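You operate a simulated robot arm through the tools that you are given. There is no shell and no other tool. Be economical: measure what you need, move in short steps, check, and stop when the job is done.

You are at the controls of a simulated two-armed robot. One attempt, no reset.

JOB
Take the teal brush and leave it in the orange crate. Open the left grey drawer, put the green sling in the inside of the left grey drawer, then shut the drawer. Fetch the teal felt block and set it on the round teal pad. Put the white pad on the green tally board. Put the grey cloth from the top of the grey bench on the black log book. The order is free. Set down upright: white pad.

Only the result counts: the job must be done as asked and must still hold three seconds after the hand-in. Knocking over, shifting, dropping, spilling or breaking anything else fails it. Flat cloth is picked up by pressing the open fingertips on it (5 to 10 N) and closing them slowly along it; thin cloth reads only 2 to 8 mm in the jaws.

ROBOT AND FRAMES
Two 7-joint arms with two-finger parallel grippers on one trunk, on a base that drives. Base frame: it is fixed to the floor where the robot stands at the start and does not move with it; the origin is under the middle of the robot, x ahead of it, y to its left, z up; the surface under the hand at the start is at about z = 920. Lengths are in mm, angles in rad, forces in N, time in s.
The left shoulder is at the start at [20, 170, 1278], the right one opposite. With the tool pointing down near the work surface each hand reaches from about 160 to 660 mm from the robot's upright axis, wherever it stands, measured 20 degrees to its own side. Places, roughly: black log book (15x10x3 cm) [-2000, -2300, 900]; green sling (20x6x3 cm) [-400, 800, 800]; green tally board (6x9x2 cm) [-2800, -200, 800]; grey cloth (7x5x4 cm) [-2100, -2000, 900]; inside of the left grey drawer [-2200, -2400, 700]; left grey drawer [-2200, -2400, 700]; orange crate (30x20x12 cm) [500, 100, 1000]; round teal pad (7x7x2 cm) [-600, 1100, 800]; teal brush (8x4x5 cm) [600, 0, 1600]; teal felt block (6x5x4 cm) [-500, 900, 800]; white pad (5x5x5 cm) [-2500, 300, 800]. Payload 3.8 kg a hand.
The TCP of each hand is the grasp point between the finger pads, 30 mm short of the fingertips. In the tool frame z runs along the fingers and y along their closing line. Largest opening 110 mm; finger width 20, thickness 10; the body of the gripper, 48 by 112 mm, starts 55 mm behind the TCP.
Orientation is that of the tool frame in the base frame, as a unit quaternion [w, x, y, z]. With the fingers straight down and closing along the base's y, the tool's x points along the base's -x, its y along +y and its z along -z.

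CONTROLS
- The arms move only by the tool nudge_tool. It takes "left_targets", "right_targets" or both (then of equal length, played together; a hand with none holds still); each is a list of rows, each an object of numbers (a shift or turn left out is 0, a gripper value left out holds the last): "tx", "ty", "tz": the shift along the base's x, y, z in m; "ax", "ay", "az": the turn, a rotation vector about the base's x, y, z in rad; "hand": the opening, from 0 (shut) to 1 (fully open). In form: [{"tx": .., "ty": .., "tz": .., "ax": .., "ay": .., "az": .., "hand": ..}, ...]. A call has 1 to 12 rows; each row is the pose to reach, as a shift and turn from the pose commanded when the call began. Rows are played at 5 a second. More than 50 mm and 0.15 rad between two rows, or a gripper value outside its range, and nothing of the call is played. A pose out of reach is approached as far as the arm can. The call stops where the force on the tool passes 40 N (or 10 N more than at its start, if that is more) or the arm is blocked; 0.2 s more then pass. Each finger travels about 72 mm/s and halts on what it meets, pressing with about 24 N; the grip force reading is that of the motor and also rises with nothing between the fingers. The clock runs only during rows and for 0.2 s after the last one: add rows that repeat a pose to give the fingers time. The reply holds the time, the measured pose of the TCP, the force on the tool along the base axes, the opening and the grip force, in the units named above and with some noise, with the torque about the TCP (base axes, N m) and any sound that the robot's microphone picked up.
- Cameras (640 x 400 px; columns grow to the right, rows downward): "scene" is now at [96.7, 66.8, 1446.9]; the picture's right is [0.69, -0.73, 0.00], its down [-0.32, -0.30, -0.90] and it looks along [0.65, 0.62, -0.44] (base axes); focal length 214 px, centre (320, 200). "left" rides on the left gripper at [72, -17, -103] in its tool frame; the picture's right is [0.23, 0.97, 0.00], its down [-0.76, 0.18, -0.62] and it looks along [-0.61, 0.14, 0.78] (tool axes); focal length 222 px, centre (320, 200). "right" rides on the right gripper at [72, 17, -103] in its tool frame; the picture's right is [-0.23, 0.97, 0.00], its down [-0.76, -0.18, -0.62] and it looks along [-0.61, -0.14, 0.78] (tool axes); focal length 222 px, centre (320, 200). There is no depth. A picture from a camera that has moved, and an enlarged one, comes with that camera's place and axes in the base frame and with its lens. The place of the scene camera against the robot may be out by one fixed shift of up to 12 mm in any direction.
- capture(camera): a new picture of that camera. The clock stands still meanwhile.
- slide_trunk(by): slides the trunk up (or, below 0, down) by that many mm; the arms and the scene camera ride with it, the base frame stays. It gives what a move gives, with no picture.
- steer(legs): drives the robot by 1 to 6 legs, each [ahead, turn to the left] in mm and rad, along the robot's own axes; the way and the turn of a leg run together, so that a leg with both is an arc; at most 1500 mm and 3.142 rad a leg. The arms and the cameras ride along, it lands a little off, and it stops where it bumps. It gives what a move gives.
- pan_tilt(pan, tilt): turns the head with the scene camera to pan (to the left, within 1.396 rad either way) and tilt (down, from -0.506 to 1.204), counted from straight ahead of the robot. It gives what a move gives.
- close_up(camera, box): a new picture of the part [left, top, right, bottom] of that camera's present view, enlarged. The clock stands still meanwhile.
- close_job(): hands the job in; it is judged then, once.

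Go step by step. Nothing tells you exact positions but the pictures and the camera data: compare them with the known pose of the tool, close in by small moves and look again before you grip or let go. The budget is 186 turns and 166 pictures, counting those below and the enlarged ones. Unless the task says otherwise, let go and move clear before handing in, and close with one line.

The tools are called after ">>>" as a command line: name --argument value ..., lists and objects as JSON in quotes. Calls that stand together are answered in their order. nudge_tool: Moves the arms, as the interface text tells. Its arguments: {"type":"object","properties":{"left_targets":{"type":"array","items":{"type":"object","properties":{"tx":{"type":"number"},"ty":{"type":"number"},"tz":{"type":"number"},"ax":{"type":"number"},"ay":{"type":"number"},"az":{"type":"number"},"hand":{"type":"number"}}}},"right_targets":{"type":"array","items":{"type":"object","properties":{"tx":{"type":"number"},"ty":{"type":"number"},"tz":{"type":"number"},"ax":{"type":"number"},"ay":{"type":"number"},"az":{"type":"number"},"hand":{"type":"number"}}}}},"required":[]} The other tools are called the same way: slide_trunk (by) slides the trunk up or down; steer (legs) drives the base; pan_tilt (pan, tilt) turns the head that bears the scene camera; capture (camera) takes a picture; close_up (camera, box) takes an enlarged picture of a part of a camera's view; close_job () hands the job in.

At the start:

```text
clock: 0.0
left_tool_pos: [311.0, 428.6, 1000.3]
left_ee_rot: [0.0, 0.0, 1.0, 0.001]
left_force: [-1.2, 0.5, -0.1]
left_torque: [0.02, 0.01, 0.0]
left_finger_gap: 110.0
left_grip_force: 0.1
right_tool_pos: [450.4, 6.4, 1149.8]
right_ee_rot: [0.0, 0.0, 1.0, 0.0]
right_force: [-0.4, -0.5, -1.0]
right_torque: [-0.04, 0.01, -0.03]
right_finger_gap: 109.9
right_grip_force: 0.1
trunk travel left (down, up): [-375.0, 195.0]
robot x, y, heading: [0.5, 1.6, -0.002]
head pan, tilt: [0.756, 0.45]
```

scene: 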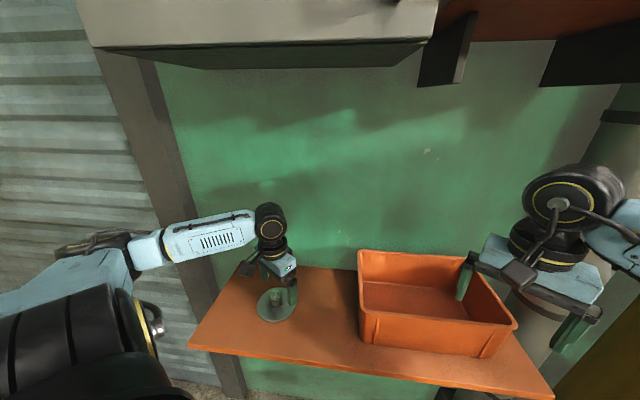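
right: 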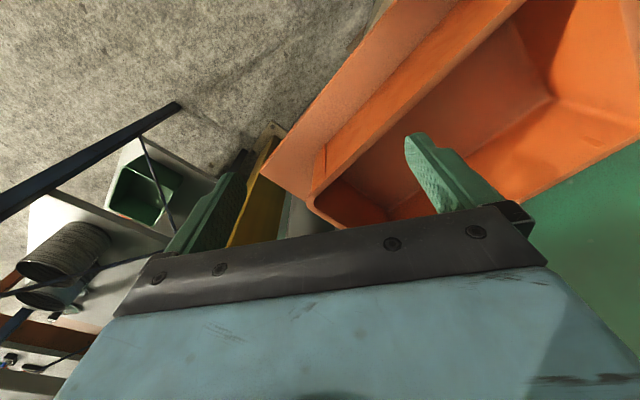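
left: 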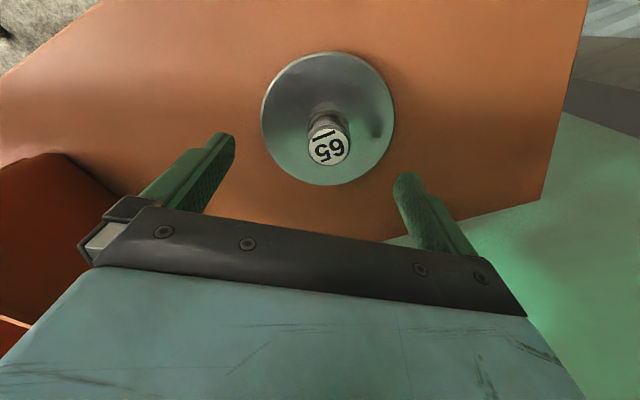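

I see an orange bench with the crate ahead, and a shelf above it that should hold the brush. I'll look at the shelf first and then survey around.

>>> pan_tilt --pan 0.0 --tilt -0.2

>>> capture --camera "scene"

>>> pan_tilt --pan 1.39 --tilt 0.4

>>> capture --camera "scene"

```text
clock: 1.1
left_tool_pos: [311.1, 428.7, 1000.6]
left_ee_rot: [0.001, 0.0, 1.0, 0.0]
left_force: [-0.3, -0.4, -0.1]
left_torque: [0.02, 0.02, -0.01]
left_finger_gap: 109.9
left_grip_force: 0.0
right_tool_pos: [450.2, 6.8, 1149.1]
right_ee_rot: [0.0, 0.0, 1.0, -0.001]
right_force: [0.2, -0.1, -0.1]
right_torque: [0.02, -0.01, 0.02]
right_finger_gap: 110.0
right_grip_force: 0.1
trunk travel left (down, up): [-375.0, 195.0]
robot x, y, heading: [-1.0, 0.1, 0.003]
head pan, tilt: [0.0, -0.201]
```

```text
162 pictures are left
camera scene: at [113.2, 3.7, 1506.0], right [0.0, -1.0, 0.0], down [0.2, 0.0, -0.98], along [0.98, 0.0, 0.2], focal length 214 px, centre (320, 200)
```

scene: 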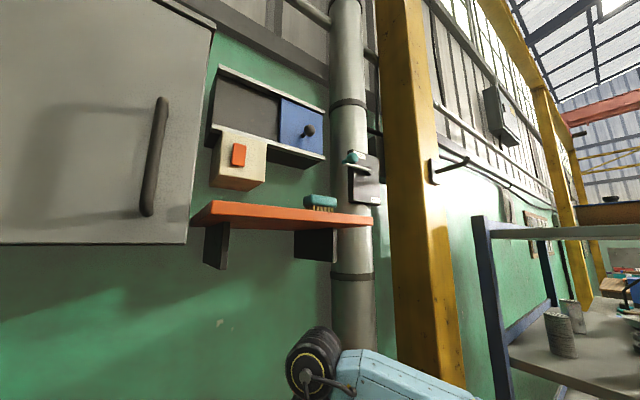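

```text
clock: 2.6
left_tool_pos: [311.3, 427.6, 1000.4]
left_ee_rot: [0.0, 0.0, 1.0, 0.0]
left_force: [-0.1, -0.1, -0.3]
left_torque: [-0.02, 0.03, -0.06]
left_finger_gap: 109.8
left_grip_force: 0.0
right_tool_pos: [450.5, 6.6, 1149.8]
right_ee_rot: [0.0, 0.0, 1.0, -0.001]
right_force: [0.0, 0.5, -1.2]
right_torque: [0.0, 0.01, 0.02]
right_finger_gap: 110.2
right_grip_force: 0.1
trunk travel left (down, up): [-375.0, 195.0]
robot x, y, heading: [1.6, 0.6, 0.002]
head pan, tilt: [1.389, 0.4]
```

```text
161 pictures are left
camera scene: at [46.7, 94.8, 1451.7], right [0.98, -0.18, 0.0], down [-0.07, -0.38, -0.92], along [0.17, 0.91, -0.39], focal length 214 px, centre (320, 200)
```

scene: 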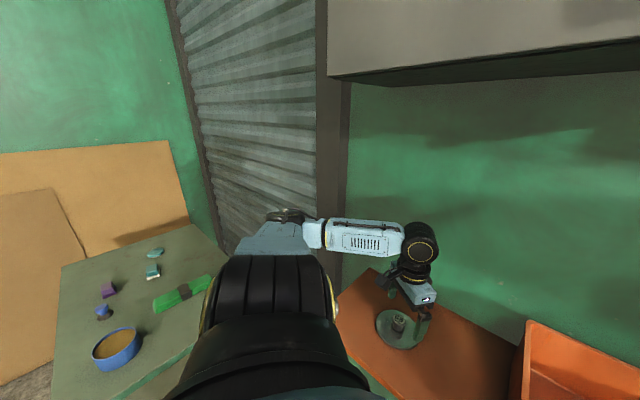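

The brush stands on the small orange wall shelf at about [600, 0, 1600]. I'll zoom in on it and raise the trunk to work up there.

>>> slide_trunk --by 190

>>> pan_tilt --pan 0.0 --tilt 0.0

>>> capture --camera "scene"

>>> close_up --camera "scene" --box '[220, 120, 420, 245]'

```text
clock: 4.7
left_tool_pos: [309.9, 426.1, 1191.1]
left_ee_rot: [0.0, -0.001, 1.0, 0.001]
left_force: [0.1, 0.4, 0.4]
left_torque: [0.01, -0.01, 0.02]
left_finger_gap: 110.0
left_grip_force: 0.1
right_tool_pos: [445.1, 0.6, 1323.4]
right_ee_rot: [-0.011, -0.001, 1.0, -0.01]
right_force: [-0.3, 0.1, -0.8]
right_torque: [0.0, 0.0, -0.02]
right_finger_gap: 110.0
right_grip_force: 0.1
trunk travel left (down, up): [-565.0, 5.0]
robot x, y, heading: [-2.9, 1.5, 0.003]
head pan, tilt: [1.389, 0.4]
```

```text
clock: 6.2
left_tool_pos: [308.8, 427.7, 1191.0]
left_ee_rot: [0.0, 0.0, 1.0, 0.001]
left_force: [0.0, -0.2, 0.3]
left_torque: [0.03, 0.03, 0.01]
left_finger_gap: 110.0
left_grip_force: 0.1
right_tool_pos: [444.7, 1.4, 1323.9]
right_ee_rot: [-0.012, -0.001, 1.0, -0.01]
right_force: [0.2, 0.3, -0.3]
right_torque: [-0.03, -0.01, 0.01]
right_finger_gap: 109.9
right_grip_force: 0.1
trunk travel left (down, up): [-565.0, 5.0]
robot x, y, heading: [1.1, 2.9, 0.003]
head pan, tilt: [0.0, 0.0]
```

```text
160 pictures are left
camera scene: at [117.8, -0.1, 1678.5], right [0.0, -1.0, 0.0], down [0.0, 0.0, -1.0], along [1.0, 0.0, 0.0], focal length 214 px, centre (320, 200)
```

scene: 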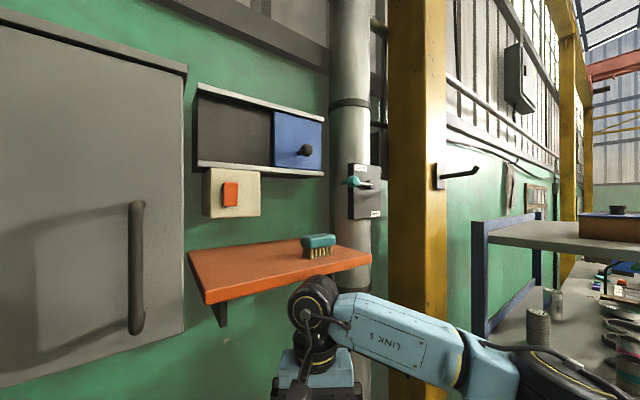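

```text
3.20 times, centred on (320, 182) of scene
camera zoom: at [117.8, -0.1, 1678.5], right [0.0, -1.0, 0.0], down [0.0, 0.0, -1.0], along [1.0, 0.0, 0.0], focal length 686 px, centre (320, 256)
```

zoom: 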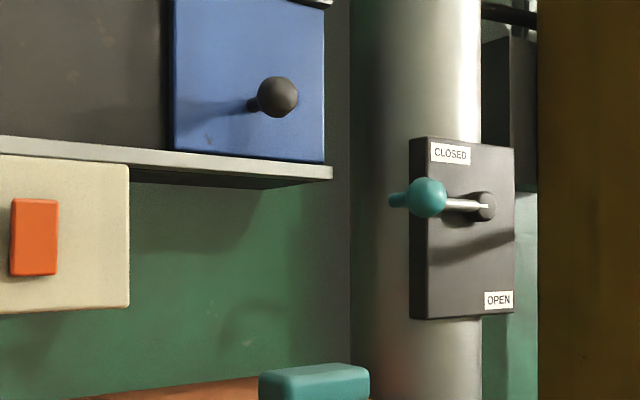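

The right hand only rose 173 of 190 mm, so its wrist is probably against the shelf. I'll lower the trunk a little, pull the right hand back, then look again.

>>> slide_trunk --by -80

>>> nudge_tool --right_targets '[{"tx": -0.04, "ty": -0.02}, {"tx": -0.08, "ty": -0.04}, {"tx": -0.12, "ty": -0.06}, {"tx": -0.16, "ty": -0.08}, {"tx": -0.16, "ty": -0.08}]'

>>> capture --camera "scene"

```text
clock: 7.4
left_tool_pos: [311.5, 428.1, 1110.7]
left_ee_rot: [0.0, 0.0, 1.0, 0.0]
left_force: [0.7, 0.6, 0.1]
left_torque: [-0.04, -0.02, 0.01]
left_finger_gap: 109.9
left_grip_force: 0.1
right_tool_pos: [449.7, 6.8, 1260.9]
right_ee_rot: [0.0, 0.0, 1.0, 0.001]
right_force: [0.2, 0.2, -0.3]
right_torque: [0.01, 0.04, 0.02]
right_finger_gap: 110.1
right_grip_force: 0.2
trunk travel left (down, up): [-485.0, 85.0]
robot x, y, heading: [-0.6, 4.2, 0.0]
head pan, tilt: [0.0, 0.0]
```

```text
clock: 8.6
left_tool_pos: [311.7, 429.2, 1109.0]
left_ee_rot: [0.0, 0.0, 1.0, 0.0]
left_force: [-0.4, -0.1, -0.2]
left_torque: [-0.02, 0.01, 0.01]
left_finger_gap: 109.9
left_grip_force: 0.1
right_tool_pos: [290.9, -73.2, 1259.3]
right_ee_rot: [0.0, 0.0, 1.0, 0.0]
right_force: [0.7, -0.3, -0.1]
right_torque: [-0.01, -0.01, 0.01]
right_finger_gap: 110.0
right_grip_force: 0.0
trunk travel left (down, up): [-485.0, 85.0]
robot x, y, heading: [-0.7, -0.7, 0.001]
head pan, tilt: [0.0, 0.0]
```

```text
158 pictures are left
camera scene: at [120.6, 4.5, 1598.6], right [0.0, -1.0, 0.0], down [0.0, 0.0, -1.0], along [1.0, 0.0, 0.0], focal length 214 px, centre (320, 200)
```

scene: 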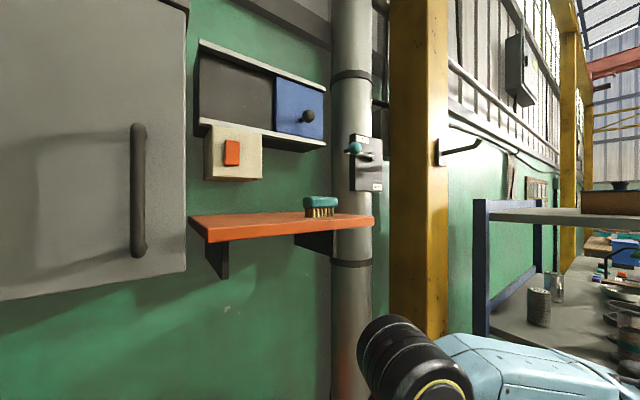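

The brush is untouched. I'll zoom to get its orientation.

>>> close_up --camera "scene" --box '[280, 175, 360, 225]'

```text
8.00 times, centred on (320, 200) of scene
camera zoom: at [120.6, 4.5, 1598.6], right [0.0, -1.0, 0.0], down [0.0, 0.0, -1.0], along [1.0, 0.0, 0.0], focal length 1716 px, centre (320, 200)
```

zoom: 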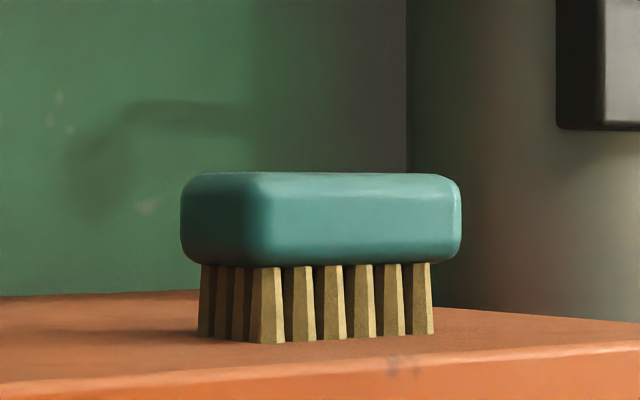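

I need a better depth, so I'll raise the trunk again with the arm clear and zoom from there.

>>> slide_trunk --by 85

>>> close_up --camera "scene" --box '[270, 215, 366, 275]'

```text
clock: 9.8
left_tool_pos: [310.7, 429.7, 1195.1]
left_ee_rot: [0.0, 0.0, 1.0, 0.0]
left_force: [0.9, -0.4, -0.5]
left_torque: [0.0, -0.01, -0.01]
left_finger_gap: 109.9
left_grip_force: 0.0
right_tool_pos: [291.9, -72.7, 1344.7]
right_ee_rot: [0.0, -0.001, 1.0, 0.0]
right_force: [0.0, 0.5, -0.3]
right_torque: [0.02, -0.02, 0.03]
right_finger_gap: 110.2
right_grip_force: 0.0
trunk travel left (down, up): [-570.0, 0.0]
robot x, y, heading: [-0.6, 0.4, -0.002]
head pan, tilt: [0.0, 0.0]
```

```text
6.67 times, centred on (318, 245) of scene
camera zoom: at [120.0, 3.7, 1683.5], right [0.0, -1.0, 0.0], down [0.0, 0.0, -1.0], along [1.0, 0.0, 0.0], focal length 1430 px, centre (333, -100)
```

zoom: 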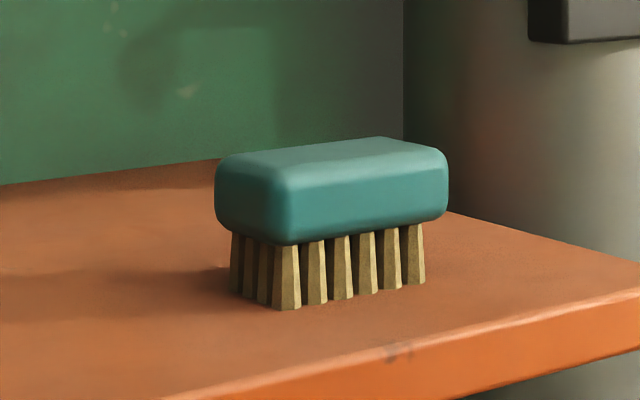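

The brush sits at about [560, 5], bristle bottoms at z 1564 and top at 1605, with its long side along the shelf edge (yaw about -0.6). I'll turn the right hand to face the shelf, tilted 30° down, and bring it in front of the shelf.

>>> nudge_tool --right_targets '[{"az": 0.148}, {"az": 0.296}, {"az": 0.444}, {"az": 0.592}, {"az": 0.592}]'

>>> nudge_tool --right_targets '[{"tx": 0.015, "tz": 0.04, "ax": 0.0832, "ay": -0.1233}, {"tx": 0.035, "tz": 0.08, "ax": 0.1664, "ay": -0.2466}, {"tx": 0.055, "tz": 0.12, "ax": 0.2496, "ay": -0.3699}, {"tx": 0.075, "tz": 0.16, "ax": 0.3328, "ay": -0.4932}, {"tx": 0.1, "tz": 0.2, "ax": 0.416, "ay": -0.6165}, {"tx": 0.12, "tz": 0.24, "ax": 0.4992, "ay": -0.7398}, {"tx": 0.14, "tz": 0.27, "ax": 0.5824, "ay": -0.8631}, {"tx": 0.14, "tz": 0.27, "ax": 0.5824, "ay": -0.8631}]'

>>> capture --camera "scene"

>>> capture --camera "right"

```text
clock: 11.0
left_tool_pos: [311.6, 427.8, 1194.8]
left_ee_rot: [0.001, 0.0, 1.0, 0.0]
left_force: [-0.1, -1.1, 0.1]
left_torque: [0.01, -0.01, 0.0]
left_finger_gap: 110.2
left_grip_force: 0.1
right_tool_pos: [291.3, -72.8, 1343.6]
right_ee_rot: [0.0, -0.292, 0.956, 0.0]
right_force: [0.4, -0.3, 0.5]
right_torque: [-0.04, -0.04, 0.04]
right_finger_gap: 109.9
right_grip_force: 0.1
trunk travel left (down, up): [-570.0, 0.0]
robot x, y, heading: [-2.8, 3.1, 0.003]
head pan, tilt: [0.0, 0.0]
```

```text
clock: 12.8
left_tool_pos: [311.5, 429.0, 1195.3]
left_ee_rot: [0.0, 0.0, 1.0, 0.0]
left_force: [0.2, 0.2, 0.1]
left_torque: [-0.03, 0.0, 0.0]
left_finger_gap: 110.0
left_grip_force: 0.1
right_tool_pos: [432.0, -73.6, 1614.5]
right_ee_rot: [0.477, -0.253, 0.829, 0.146]
right_force: [0.4, 0.4, 0.8]
right_torque: [-0.03, -0.03, 0.0]
right_finger_gap: 109.6
right_grip_force: 0.0
trunk travel left (down, up): [-570.0, 0.0]
robot x, y, heading: [-0.9, 2.4, 0.002]
head pan, tilt: [0.0, 0.0]
```

```text
155 pictures are left
camera scene: at [119.8, 4.0, 1683.6], right [0.0, -1.0, 0.0], down [0.0, 0.0, -1.0], along [1.0, 0.0, 0.0], focal length 214 px, centre (320, 200)
```

scene: 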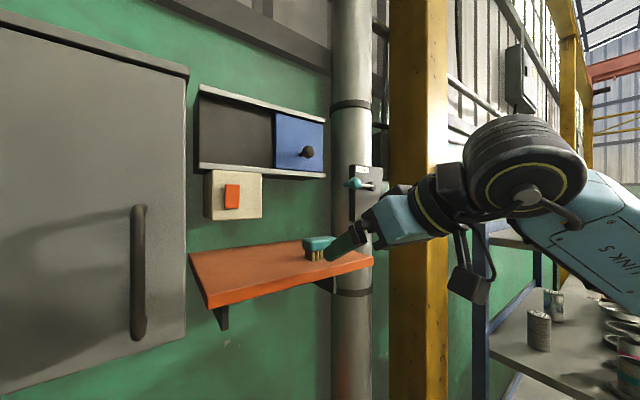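

```text
154 pictures are left
camera right: at [319.3, -130.4, 1603.6], right [-0.45, 0.87, 0.2], down [-0.03, -0.23, 0.97], along [0.89, 0.43, 0.13], focal length 222 px, centre (320, 200)
```

right: 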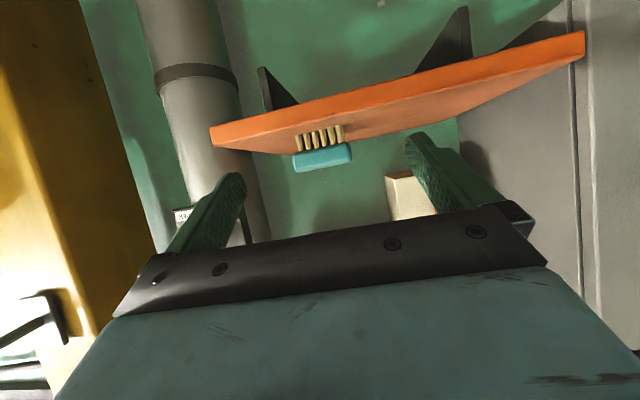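

The brush is between the finger lines as expected. I'll advance most of the way around it at a safe height and check.

>>> nudge_tool --right_targets '[{"tx": 0.035, "ty": 0.02}, {"tx": 0.07, "ty": 0.042}, {"tx": 0.1, "ty": 0.06}, {"tx": 0.118, "ty": 0.071}, {"tx": 0.128, "ty": 0.076, "tz": -0.006}, {"tx": 0.128, "ty": 0.076, "tz": -0.012}]'

>>> close_up --camera "scene" --box '[270, 210, 366, 270]'

>>> capture --camera "right"

```text
clock: 14.2
left_tool_pos: [312.6, 428.8, 1195.2]
left_ee_rot: [0.0, 0.0, 1.0, 0.0]
left_force: [-0.2, -0.1, 0.2]
left_torque: [0.0, -0.03, -0.01]
left_finger_gap: 110.1
left_grip_force: 0.1
right_tool_pos: [557.6, 2.4, 1601.3]
right_ee_rot: [0.476, -0.253, 0.83, 0.146]
right_force: [0.1, -0.4, 0.8]
right_torque: [0.01, -0.02, -0.01]
right_finger_gap: 110.2
right_grip_force: 0.0
trunk travel left (down, up): [-570.0, 0.0]
robot x, y, heading: [-2.0, -2.0, 0.0]
head pan, tilt: [0.0, 0.0]
```

```text
6.67 times, centred on (318, 240) of scene
camera zoom: at [119.9, 3.4, 1683.6], right [0.0, -1.0, 0.0], down [0.0, 0.0, -1.0], along [1.0, 0.0, 0.0], focal length 1430 px, centre (333, -67)
```

zoom: 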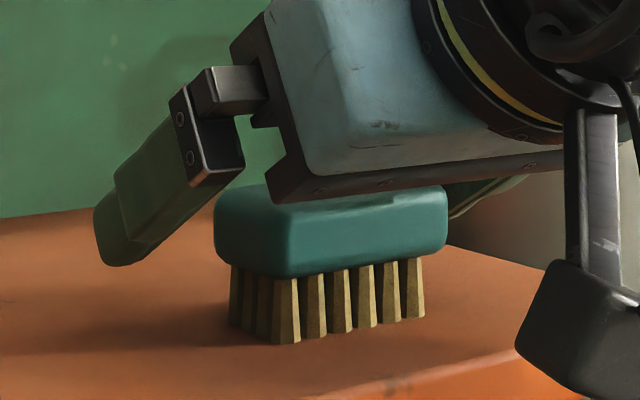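

```text
152 pictures are left
camera right: at [444.2, -53.4, 1591.5], right [-0.45, 0.87, 0.2], down [-0.03, -0.23, 0.97], along [0.89, 0.43, 0.13], focal length 222 px, centre (320, 200)
```

right: 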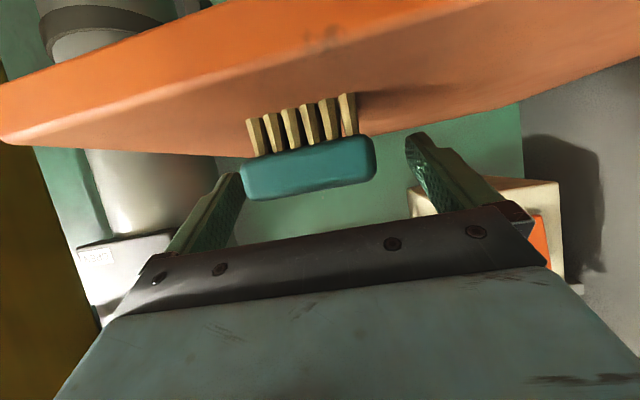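

The brush lies between the fingers, slightly off-centre and about 9 mm lower than the TCP. I'll trim the position and close.

>>> nudge_tool --right_targets '[{"tx": 0.005, "ty": -0.003, "tz": -0.004}, {"tx": 0.005, "ty": -0.003, "tz": -0.008}, {"tx": 0.005, "ty": -0.003, "tz": -0.008, "hand": 0.5}, {"tx": 0.005, "ty": -0.003, "tz": -0.008, "hand": 0.3}, {"tx": 0.005, "ty": -0.003, "tz": -0.008, "hand": 0.3}, {"tx": 0.005, "ty": -0.003, "tz": -0.008, "hand": 0.3}]'

>>> capture --camera "right"

```text
clock: 15.6
left_tool_pos: [311.1, 429.7, 1194.9]
left_ee_rot: [-0.001, 0.0, 1.0, -0.001]
left_force: [-0.1, 0.3, 0.0]
left_torque: [0.01, 0.01, 0.0]
left_finger_gap: 110.0
left_grip_force: 0.0
right_tool_pos: [563.6, 0.0, 1595.0]
right_ee_rot: [0.475, -0.253, 0.83, 0.146]
right_force: [0.2, 0.2, 0.4]
right_torque: [0.09, 0.02, -0.02]
right_finger_gap: 69.4
right_grip_force: 24.2
trunk travel left (down, up): [-570.0, 0.0]
robot x, y, heading: [-0.0, 0.5, 0.001]
head pan, tilt: [0.0, 0.0]
```

```text
151 pictures are left
camera right: at [450.1, -56.8, 1583.7], right [-0.45, 0.87, 0.2], down [-0.03, -0.23, 0.97], along [0.89, 0.43, 0.13], focal length 222 px, centre (320, 200)
```

right: 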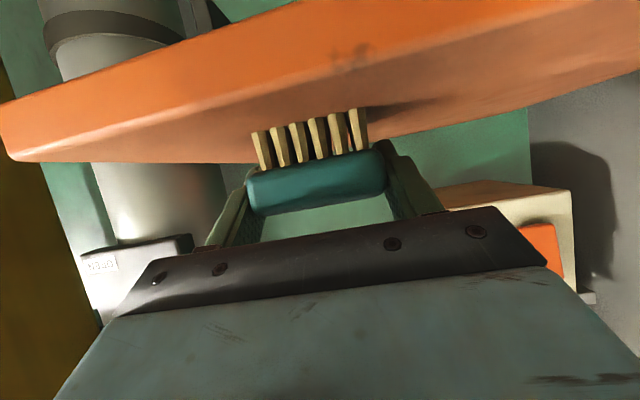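

The brush is gripped (69 mm, 24 N). I'll lift, back out, and check it's held.

>>> nudge_tool --right_targets '[{"tz": 0.02}, {"tz": 0.045}, {"tx": -0.035, "ty": -0.021, "tz": 0.045}, {"tx": -0.07, "ty": -0.042, "tz": 0.045}, {"tx": -0.1, "ty": -0.06, "tz": 0.045}, {"tx": -0.135, "ty": -0.081, "tz": 0.045}]'

>>> nudge_tool --right_targets '[{"tx": -0.015, "tz": -0.04, "ax": -0.0832, "ay": 0.1233}, {"tx": -0.035, "tz": -0.08, "ax": -0.1664, "ay": 0.2466}, {"tx": -0.055, "tz": -0.12, "ax": -0.2496, "ay": 0.3699}, {"tx": -0.075, "tz": -0.16, "ax": -0.3328, "ay": 0.4932}, {"tx": -0.1, "tz": -0.2, "ax": -0.416, "ay": 0.6165}, {"tx": -0.12, "tz": -0.24, "ax": -0.4992, "ay": 0.7398}, {"tx": -0.14, "tz": -0.27, "ax": -0.5824, "ay": 0.8631}, {"tx": -0.14, "tz": -0.27, "ax": -0.5824, "ay": 0.8631}]'

>>> slide_trunk --by -150

>>> pan_tilt --pan 0.3 --tilt 0.75

>>> capture --camera "scene"

>>> capture --camera "right"

```text
clock: 17.0
left_tool_pos: [310.2, 426.9, 1195.7]
left_ee_rot: [0.001, -0.001, 1.0, 0.001]
left_force: [-0.6, 0.1, -0.7]
left_torque: [-0.02, 0.0, -0.02]
left_finger_gap: 110.2
left_grip_force: 0.0
right_tool_pos: [428.3, -82.2, 1640.0]
right_ee_rot: [0.475, -0.254, 0.83, 0.146]
right_force: [-1.6, -0.1, -1.5]
right_torque: [0.0, -0.02, -0.03]
right_finger_gap: 69.5
right_grip_force: 23.7
trunk travel left (down, up): [-570.0, 0.0]
robot x, y, heading: [0.9, -5.2, -0.004]
head pan, tilt: [0.0, 0.0]
```

```text
clock: 18.8
left_tool_pos: [311.7, 428.7, 1194.9]
left_ee_rot: [0.0, 0.0, 1.0, -0.001]
left_force: [0.2, 0.4, 1.5]
left_torque: [0.0, -0.01, 0.01]
left_finger_gap: 110.0
left_grip_force: 0.1
right_tool_pos: [291.2, -81.4, 1370.3]
right_ee_rot: [-0.001, -0.291, 0.957, 0.0]
right_force: [-0.1, -0.2, -0.3]
right_torque: [0.0, -0.02, -0.01]
right_finger_gap: 69.7
right_grip_force: 24.3
trunk travel left (down, up): [-570.0, 0.0]
robot x, y, heading: [1.2, -1.0, -0.004]
head pan, tilt: [0.0, 0.0]
```

```text
clock: 20.6
left_tool_pos: [311.3, 429.1, 1044.0]
left_ee_rot: [-0.001, 0.0, 1.0, 0.0]
left_force: [-0.2, -1.2, 0.6]
left_torque: [0.0, -0.01, -0.01]
left_finger_gap: 110.0
left_grip_force: 0.0
right_tool_pos: [291.8, -80.8, 1219.9]
right_ee_rot: [0.0, -0.292, 0.956, 0.0]
right_force: [0.3, 0.7, -0.7]
right_torque: [0.05, 0.0, -0.03]
right_finger_gap: 69.6
right_grip_force: 24.0
trunk travel left (down, up): [-420.0, 150.0]
robot x, y, heading: [0.4, 1.8, 0.004]
head pan, tilt: [0.0, 0.0]
```

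```text
clock: 21.7
left_tool_pos: [312.0, 428.6, 1044.8]
left_ee_rot: [0.0, 0.0, 1.0, 0.001]
left_force: [0.3, -0.4, 0.6]
left_torque: [0.01, 0.01, 0.02]
left_finger_gap: 110.0
left_grip_force: 0.0
right_tool_pos: [291.5, -81.2, 1220.0]
right_ee_rot: [0.0, -0.291, 0.957, 0.0]
right_force: [-0.1, -0.2, -0.7]
right_torque: [-0.02, -0.04, 0.01]
right_finger_gap: 69.5
right_grip_force: 24.3
trunk travel left (down, up): [-420.0, 150.0]
robot x, y, heading: [0.9, 1.5, 0.001]
head pan, tilt: [0.3, 0.75]
```

```text
150 pictures are left
camera scene: at [109.1, 28.2, 1465.6], right [0.3, -0.96, 0.0], down [-0.65, -0.2, -0.73], along [0.7, 0.22, -0.68], focal length 214 px, centre (320, 200)
```

scene: 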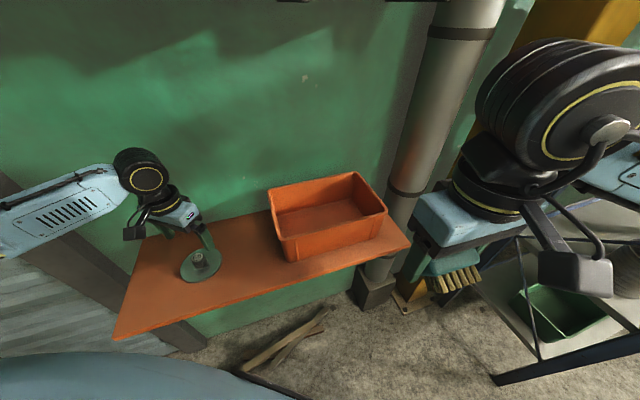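

```text
149 pictures are left
camera right: at [221.9, -107.3, 1323.6], right [-0.35, 0.94, 0.0], down [0.73, 0.28, 0.62], along [0.58, 0.22, -0.78], focal length 222 px, centre (320, 200)
```

right: 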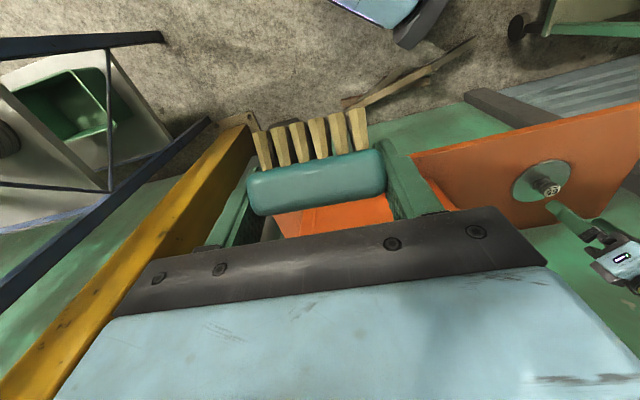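

Brush held. The crate's centre appears to be near [540, 152]; I'll bring the brush over it, staying below the shelf.

>>> nudge_tool --right_targets '[{"tx": 0.02, "ty": 0.015, "tz": -0.035}, {"tx": 0.045, "ty": 0.04, "tz": -0.06}, {"tx": 0.075, "ty": 0.07, "tz": -0.07}, {"tx": 0.105, "ty": 0.1, "tz": -0.07}, {"tx": 0.135, "ty": 0.13, "tz": -0.07}, {"tx": 0.17, "ty": 0.162, "tz": -0.07}, {"tx": 0.205, "ty": 0.194, "tz": -0.07}, {"tx": 0.239, "ty": 0.226, "tz": -0.07}, {"tx": 0.239, "ty": 0.226, "tz": -0.07}]'

>>> capture --camera "scene"

>>> capture --camera "right"

```text
clock: 23.7
left_tool_pos: [311.8, 428.6, 1044.4]
left_ee_rot: [0.001, 0.0, 1.0, 0.0]
left_force: [0.3, 0.2, 0.4]
left_torque: [0.03, -0.02, -0.02]
left_finger_gap: 109.9
left_grip_force: 0.0
right_tool_pos: [510.9, 131.4, 1149.6]
right_ee_rot: [-0.001, -0.292, 0.957, 0.0]
right_force: [-0.3, 1.2, -1.2]
right_torque: [0.03, -0.01, -0.02]
right_finger_gap: 69.8
right_grip_force: 23.7
right hand out of reach, approached as far as the arm can: row 8, 9
trunk travel left (down, up): [-420.0, 150.0]
robot x, y, heading: [3.3, 0.0, -0.001]
head pan, tilt: [0.3, 0.75]
```

```text
148 pictures are left
camera scene: at [109.2, 28.0, 1465.5], right [0.3, -0.96, 0.0], down [-0.65, -0.2, -0.73], along [0.7, 0.22, -0.68], focal length 214 px, centre (320, 200)
```

scene: 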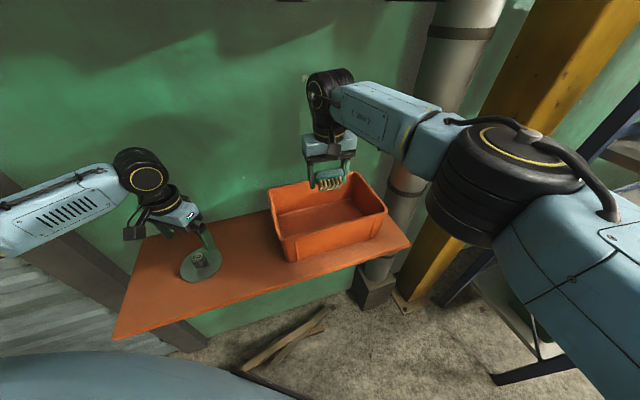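

```text
147 pictures are left
camera right: at [441.2, 104.5, 1252.1], right [-0.36, 0.93, 0.0], down [0.73, 0.28, 0.62], along [0.58, 0.22, -0.78], focal length 222 px, centre (320, 200)
```

right: 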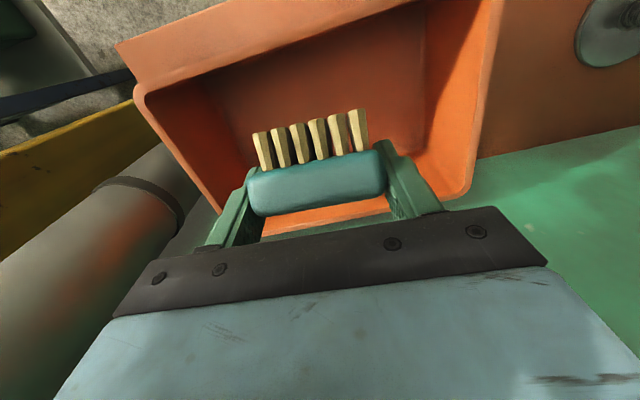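

The brush is over the crate, close to the middle. I'll lower it inside.

>>> nudge_tool --right_targets '[{"tz": -0.04}, {"tz": -0.08}, {"tz": -0.12}, {"tz": -0.15}, {"tz": -0.165}, {"tz": -0.165}]'

>>> capture --camera "right"

>>> capture --camera "scene"

```text
clock: 25.1
left_tool_pos: [311.6, 428.6, 1044.6]
left_ee_rot: [0.0, 0.0, 1.0, 0.001]
left_force: [0.3, -0.1, -0.3]
left_torque: [0.01, -0.01, 0.01]
left_finger_gap: 109.8
left_grip_force: 0.0
right_tool_pos: [506.1, 113.5, 986.0]
right_ee_rot: [0.001, -0.291, 0.957, 0.0]
right_force: [0.3, 0.1, -0.8]
right_torque: [0.03, 0.03, 0.02]
right_finger_gap: 69.7
right_grip_force: 23.8
right hand out of reach, approached as far as the arm can: row 3, 4, 5, 6
trunk travel left (down, up): [-420.0, 150.0]
robot x, y, heading: [-1.0, 1.0, -0.006]
head pan, tilt: [0.3, 0.75]
```

```text
146 pictures are left
camera right: at [437.4, 87.9, 1088.6], right [-0.35, 0.94, 0.0], down [0.73, 0.28, 0.62], along [0.58, 0.22, -0.78], focal length 222 px, centre (320, 200)
```

right: 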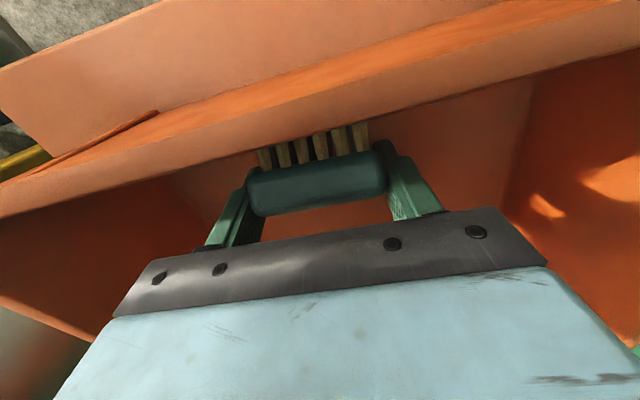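

```text
145 pictures are left
camera scene: at [108.8, 28.5, 1465.6], right [0.3, -0.96, 0.0], down [-0.65, -0.2, -0.73], along [0.7, 0.22, -0.68], focal length 214 px, centre (320, 200)
```

scene: 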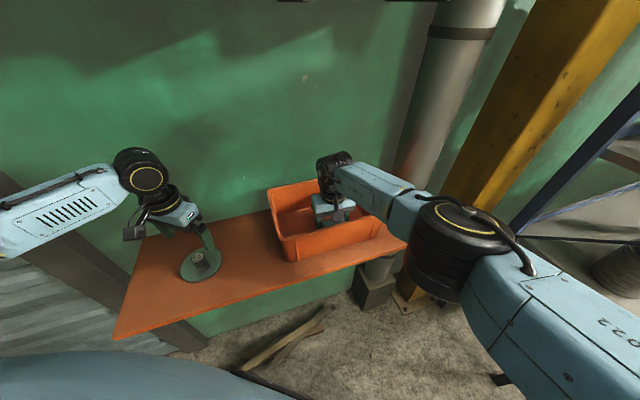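

The brush is inside the crate. I'll lower a bit more, release and withdraw.

>>> nudge_tool --right_targets '[{"tz": -0.012}, {"tz": -0.02}, {"tz": -0.02, "hand": 0.75}, {"tz": -0.02, "hand": 0.95}, {"tz": -0.02, "hand": 0.95}, {"tz": 0.02, "hand": 0.95}, {"tz": 0.06, "hand": 0.95}, {"tz": 0.1, "hand": 0.95}, {"tz": 0.14, "hand": 0.95}, {"tz": 0.18, "hand": 0.95}]'

>>> capture --camera "right"

```text
clock: 27.3
left_tool_pos: [309.6, 428.1, 1044.3]
left_ee_rot: [0.0, 0.001, 1.0, 0.0]
left_force: [-0.6, -0.3, 0.0]
left_torque: [-0.05, -0.01, 0.01]
left_finger_gap: 110.0
left_grip_force: 0.0
right_tool_pos: [508.6, 117.9, 1167.1]
right_ee_rot: [0.0, -0.291, 0.957, 0.0]
right_force: [0.4, -0.4, 0.5]
right_torque: [-0.01, 0.0, -0.04]
right_finger_gap: 104.4
right_grip_force: 0.1
right hand out of reach, approached as far as the arm can: row 2, 3, 4, 5
trunk travel left (down, up): [-420.0, 150.0]
robot x, y, heading: [-1.9, -0.6, -0.002]
head pan, tilt: [0.3, 0.75]
```

```text
144 pictures are left
camera right: at [438.5, 89.8, 1270.6], right [-0.35, 0.93, 0.0], down [0.73, 0.28, 0.62], along [0.58, 0.22, -0.78], focal length 222 px, centre (320, 200)
```

right: 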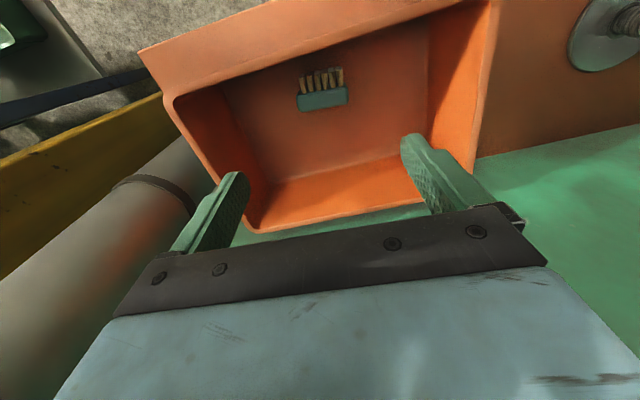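

The brush lies in the crate. I'll tuck both arms and survey the left-rear table.

>>> nudge_tool --right_targets '[{"tx": -0.03, "ty": -0.03, "az": -0.074}, {"tx": -0.06, "ty": -0.065, "az": -0.148}, {"tx": -0.09, "ty": -0.1, "az": -0.222}, {"tx": -0.12, "ty": -0.135, "az": -0.296}, {"tx": -0.15, "ty": -0.17, "az": -0.37}, {"tx": -0.175, "ty": -0.205, "az": -0.444}, {"tx": -0.2, "ty": -0.245, "az": -0.518}, {"tx": -0.215, "ty": -0.29, "az": -0.592}, {"tx": -0.215, "ty": -0.32, "az": -0.592}]'

>>> nudge_tool --left_targets '[{"tz": 0.04}, {"tz": 0.08}, {"tz": 0.12}, {"tx": -0.01, "ty": -0.04, "tz": 0.12}, {"tx": -0.02, "ty": -0.08, "tz": 0.12}, {"tx": -0.03, "ty": -0.12, "tz": 0.12}, {"tx": -0.03, "ty": -0.16, "tz": 0.12}, {"tx": -0.03, "ty": -0.2, "tz": 0.12}]'

>>> pan_tilt --pan 1.39 --tilt 0.6

>>> capture --camera "scene"

```text
clock: 29.3
left_tool_pos: [310.6, 429.3, 1045.3]
left_ee_rot: [0.0, 0.0, 1.0, 0.0]
left_force: [-0.1, -0.5, -0.2]
left_torque: [-0.01, -0.01, 0.03]
left_finger_gap: 109.8
left_grip_force: 0.1
right_tool_pos: [291.2, -204.5, 1166.9]
right_ee_rot: [0.0, -0.001, 1.0, 0.0]
right_force: [-0.1, -0.5, -0.1]
right_torque: [0.02, 0.01, -0.02]
right_finger_gap: 104.3
right_grip_force: 0.1
trunk travel left (down, up): [-420.0, 150.0]
robot x, y, heading: [0.6, -0.3, 0.002]
head pan, tilt: [0.3, 0.75]
```

```text
clock: 31.1
left_tool_pos: [281.3, 227.9, 1168.2]
left_ee_rot: [0.001, -0.001, 1.0, 0.001]
left_force: [0.6, 0.4, 0.4]
left_torque: [0.04, 0.03, 0.02]
left_finger_gap: 110.1
left_grip_force: 0.2
right_tool_pos: [292.7, -206.7, 1166.7]
right_ee_rot: [0.0, -0.001, 1.0, 0.0]
right_force: [0.4, -0.1, -0.3]
right_torque: [0.01, 0.05, 0.0]
right_finger_gap: 104.6
right_grip_force: 0.0
trunk travel left (down, up): [-420.0, 150.0]
robot x, y, heading: [1.9, 2.0, -0.002]
head pan, tilt: [0.3, 0.75]
```

```text
clock: 32.4
left_tool_pos: [281.1, 229.7, 1168.3]
left_ee_rot: [0.0, 0.0, 1.0, 0.0]
left_force: [0.5, 0.2, -0.5]
left_torque: [-0.01, -0.01, 0.01]
left_finger_gap: 109.8
left_grip_force: 0.1
right_tool_pos: [290.5, -205.5, 1166.5]
right_ee_rot: [0.0, -0.001, 1.0, 0.0]
right_force: [0.0, 0.6, 0.4]
right_torque: [0.04, -0.04, -0.01]
right_finger_gap: 104.6
right_grip_force: 0.1
trunk travel left (down, up): [-420.0, 150.0]
robot x, y, heading: [1.4, 0.1, 0.001]
head pan, tilt: [1.389, 0.6]
```

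```text
143 pictures are left
camera scene: at [46.0, 90.6, 1478.4], right [0.98, -0.18, 0.0], down [-0.1, -0.56, -0.83], along [0.15, 0.81, -0.56], focal length 214 px, centre (320, 200)
```

scene: 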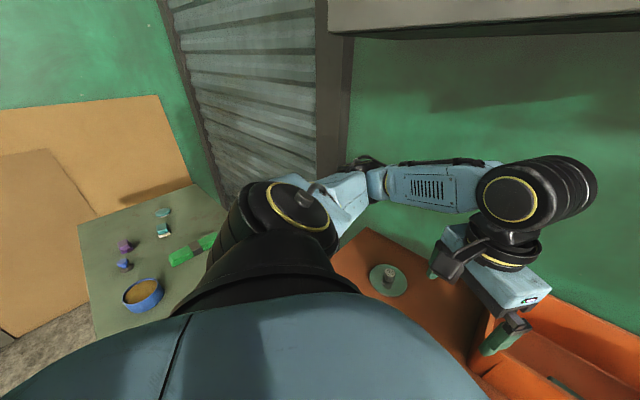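

The table with sling, block, round pad and bowl lies rear-left at z≈790. I'll turn toward it in place and look again.

>>> steer --legs '[[0, 1.9]]'

>>> pan_tilt --pan 0.0 --tilt 0.6

>>> capture --camera "scene"

>>> pan_tilt --pan 0.9 --tilt 0.4

>>> capture --camera "scene"

```text
clock: 37.4
left_tool_pos: [-307.2, 191.2, 1168.8]
left_ee_rot: [0.0, 0.815, -0.58, 0.0]
left_force: [0.6, 0.0, 0.0]
left_torque: [0.0, 0.04, 0.0]
left_finger_gap: 110.2
left_grip_force: 0.0
right_tool_pos: [100.4, 342.0, 1166.4]
right_ee_rot: [-0.001, 0.814, -0.581, 0.0]
right_force: [-0.4, 0.5, -0.3]
right_torque: [0.0, -0.02, -0.01]
right_finger_gap: 104.3
right_grip_force: 0.0
trunk travel left (down, up): [-420.0, 150.0]
robot x, y, heading: [-0.8, 4.5, 1.902]
head pan, tilt: [1.389, 0.6]
```

```text
clock: 38.9
left_tool_pos: [-308.1, 190.7, 1167.9]
left_ee_rot: [0.0, 0.814, -0.581, 0.0]
left_force: [-0.2, -1.1, 1.5]
left_torque: [0.01, 0.0, 0.0]
left_finger_gap: 109.9
left_grip_force: 0.1
right_tool_pos: [98.4, 342.5, 1167.6]
right_ee_rot: [0.001, 0.814, -0.581, 0.0]
right_force: [0.6, 0.2, -0.3]
right_torque: [0.0, 0.0, -0.03]
right_finger_gap: 104.4
right_grip_force: 0.0
trunk travel left (down, up): [-420.0, 150.0]
robot x, y, heading: [-0.2, -0.3, 1.906]
head pan, tilt: [0.0, 0.6]
```

```text
142 pictures are left
camera scene: at [-26.8, 107.1, 1478.4], right [0.95, 0.33, 0.0], down [0.18, -0.53, -0.83], along [-0.27, 0.78, -0.56], focal length 214 px, centre (320, 200)
```

scene: 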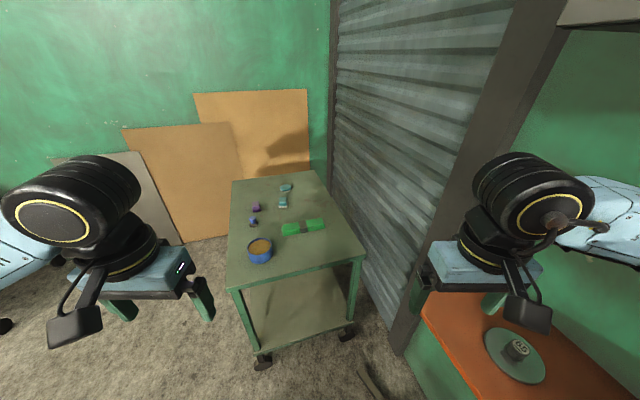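

```text
clock: 40.1
left_tool_pos: [-309.0, 191.3, 1167.5]
left_ee_rot: [0.001, 0.814, -0.581, 0.0]
left_force: [-0.7, 0.1, -0.3]
left_torque: [-0.03, -0.03, -0.03]
left_finger_gap: 110.0
left_grip_force: 0.0
right_tool_pos: [98.5, 341.8, 1166.8]
right_ee_rot: [0.0, 0.814, -0.581, -0.001]
right_force: [-0.1, -0.6, 0.9]
right_torque: [0.0, 0.0, 0.01]
right_finger_gap: 104.4
right_grip_force: 0.1
trunk travel left (down, up): [-420.0, 150.0]
robot x, y, heading: [0.3, -2.0, 1.906]
head pan, tilt: [0.901, 0.4]
```

```text
141 pictures are left
camera scene: at [-85.3, 54.4, 1496.6], right [0.33, 0.94, 0.0], down [0.37, -0.13, -0.92], along [-0.87, 0.31, -0.39], focal length 214 px, centre (320, 200)
```

scene: 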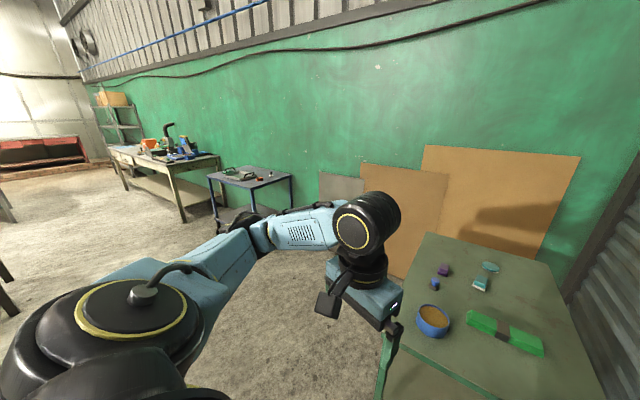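

The cart has corners at about [-490,428], [-46,731], [-489,1397], [-975,1076]; the pad and block are best reached from its open left long side. I'll look down to see how far my base reaches out.

>>> pan_tilt --pan 0.0 --tilt 1.2

>>> capture --camera "scene"

>>> pan_tilt --pan 1.39 --tilt 0.6

>>> capture --camera "scene"

```text
clock: 41.3
left_tool_pos: [-308.6, 191.0, 1168.9]
left_ee_rot: [0.0, 0.814, -0.581, 0.0]
left_force: [0.2, 0.3, -0.7]
left_torque: [-0.03, 0.03, -0.01]
left_finger_gap: 109.8
left_grip_force: 0.0
right_tool_pos: [97.8, 343.4, 1167.1]
right_ee_rot: [0.0, 0.814, -0.581, 0.0]
right_force: [-0.7, -0.6, -0.5]
right_torque: [0.01, 0.01, 0.03]
right_finger_gap: 104.6
right_grip_force: 0.2
trunk travel left (down, up): [-420.0, 150.0]
robot x, y, heading: [-0.1, 2.0, 1.905]
head pan, tilt: [0.0, 1.201]
```

```text
140 pictures are left
camera scene: at [-16.2, 76.4, 1433.8], right [0.95, 0.33, 0.0], down [0.3, -0.88, -0.36], along [-0.12, 0.34, -0.93], focal length 214 px, centre (320, 200)
```

scene: 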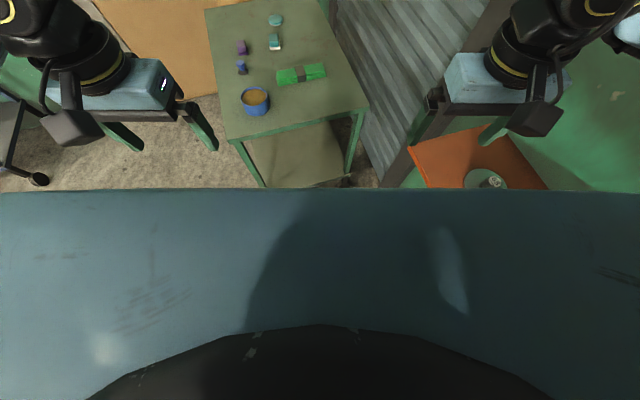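

```text
clock: 42.8
left_tool_pos: [-308.7, 192.2, 1167.2]
left_ee_rot: [0.0, 0.814, -0.581, -0.001]
left_force: [-0.2, 0.0, -0.5]
left_torque: [0.0, 0.0, -0.01]
left_finger_gap: 109.9
left_grip_force: 0.0
right_tool_pos: [99.6, 342.7, 1166.3]
right_ee_rot: [0.0, 0.814, -0.581, 0.001]
right_force: [-0.6, -0.6, -0.6]
right_torque: [0.03, 0.0, 0.0]
right_finger_gap: 104.4
right_grip_force: 0.1
trunk travel left (down, up): [-420.0, 150.0]
robot x, y, heading: [-1.4, -2.6, 1.904]
head pan, tilt: [1.389, 0.6]
```

```text
139 pictures are left
camera scene: at [-85.3, 10.4, 1478.4], right [-0.15, 0.99, 0.0], down [0.56, 0.08, -0.82], along [-0.82, -0.12, -0.57], focal length 214 px, centre (320, 200)
```

scene: 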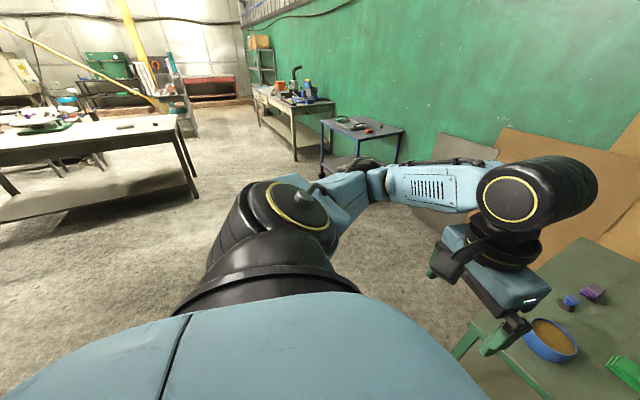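

The floor to my left is clear. I'll drive around the cart corner and face its left long side from about 400 mm off.

>>> steer --legs '[[0, 1.126], [905, 0], [0, -1.094], [534, 0], [0, -1.337]]'

>>> pan_tilt --pan 0.0 --tilt 0.8

>>> capture --camera "scene"

```text
clock: 59.3
left_tool_pos: [-1004.6, 907.4, 1168.5]
left_ee_rot: [0.0, -0.298, 0.955, 0.001]
left_force: [-0.5, 0.8, 0.2]
left_torque: [-0.01, 0.02, 0.01]
left_finger_gap: 109.8
left_grip_force: 0.1
right_tool_pos: [-748.6, 555.8, 1167.7]
right_ee_rot: [0.0, -0.298, 0.955, -0.001]
right_force: [-0.6, 0.5, -0.5]
right_torque: [-0.03, 0.04, 0.01]
right_finger_gap: 104.3
right_grip_force: 0.0
trunk travel left (down, up): [-420.0, 150.0]
robot x, y, heading: [-1107.0, 563.1, 0.606]
head pan, tilt: [1.389, 0.6]
```

```text
clock: 60.8
left_tool_pos: [-1004.4, 907.5, 1167.8]
left_ee_rot: [0.0, -0.297, 0.955, 0.001]
left_force: [0.6, -0.5, -0.1]
left_torque: [0.03, 0.03, 0.01]
left_finger_gap: 110.1
left_grip_force: 0.0
right_tool_pos: [-748.6, 554.0, 1166.6]
right_ee_rot: [0.001, -0.298, 0.955, -0.001]
right_force: [0.4, 0.1, -0.2]
right_torque: [0.02, 0.03, 0.03]
right_finger_gap: 104.7
right_grip_force: 0.0
trunk travel left (down, up): [-420.0, 150.0]
robot x, y, heading: [-1105.5, 560.7, 0.605]
head pan, tilt: [0.0, 0.799]
```

```text
138 pictures are left
camera scene: at [-1012.8, 620.1, 1461.5], right [0.57, -0.82, 0.0], down [-0.59, -0.41, -0.7], along [0.57, 0.4, -0.72], focal length 214 px, centre (320, 200)
```

scene: 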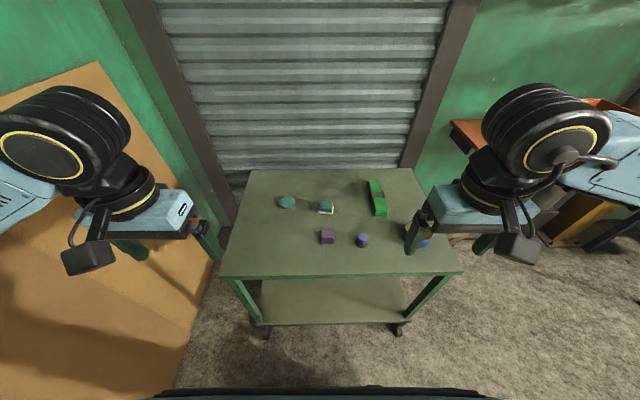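

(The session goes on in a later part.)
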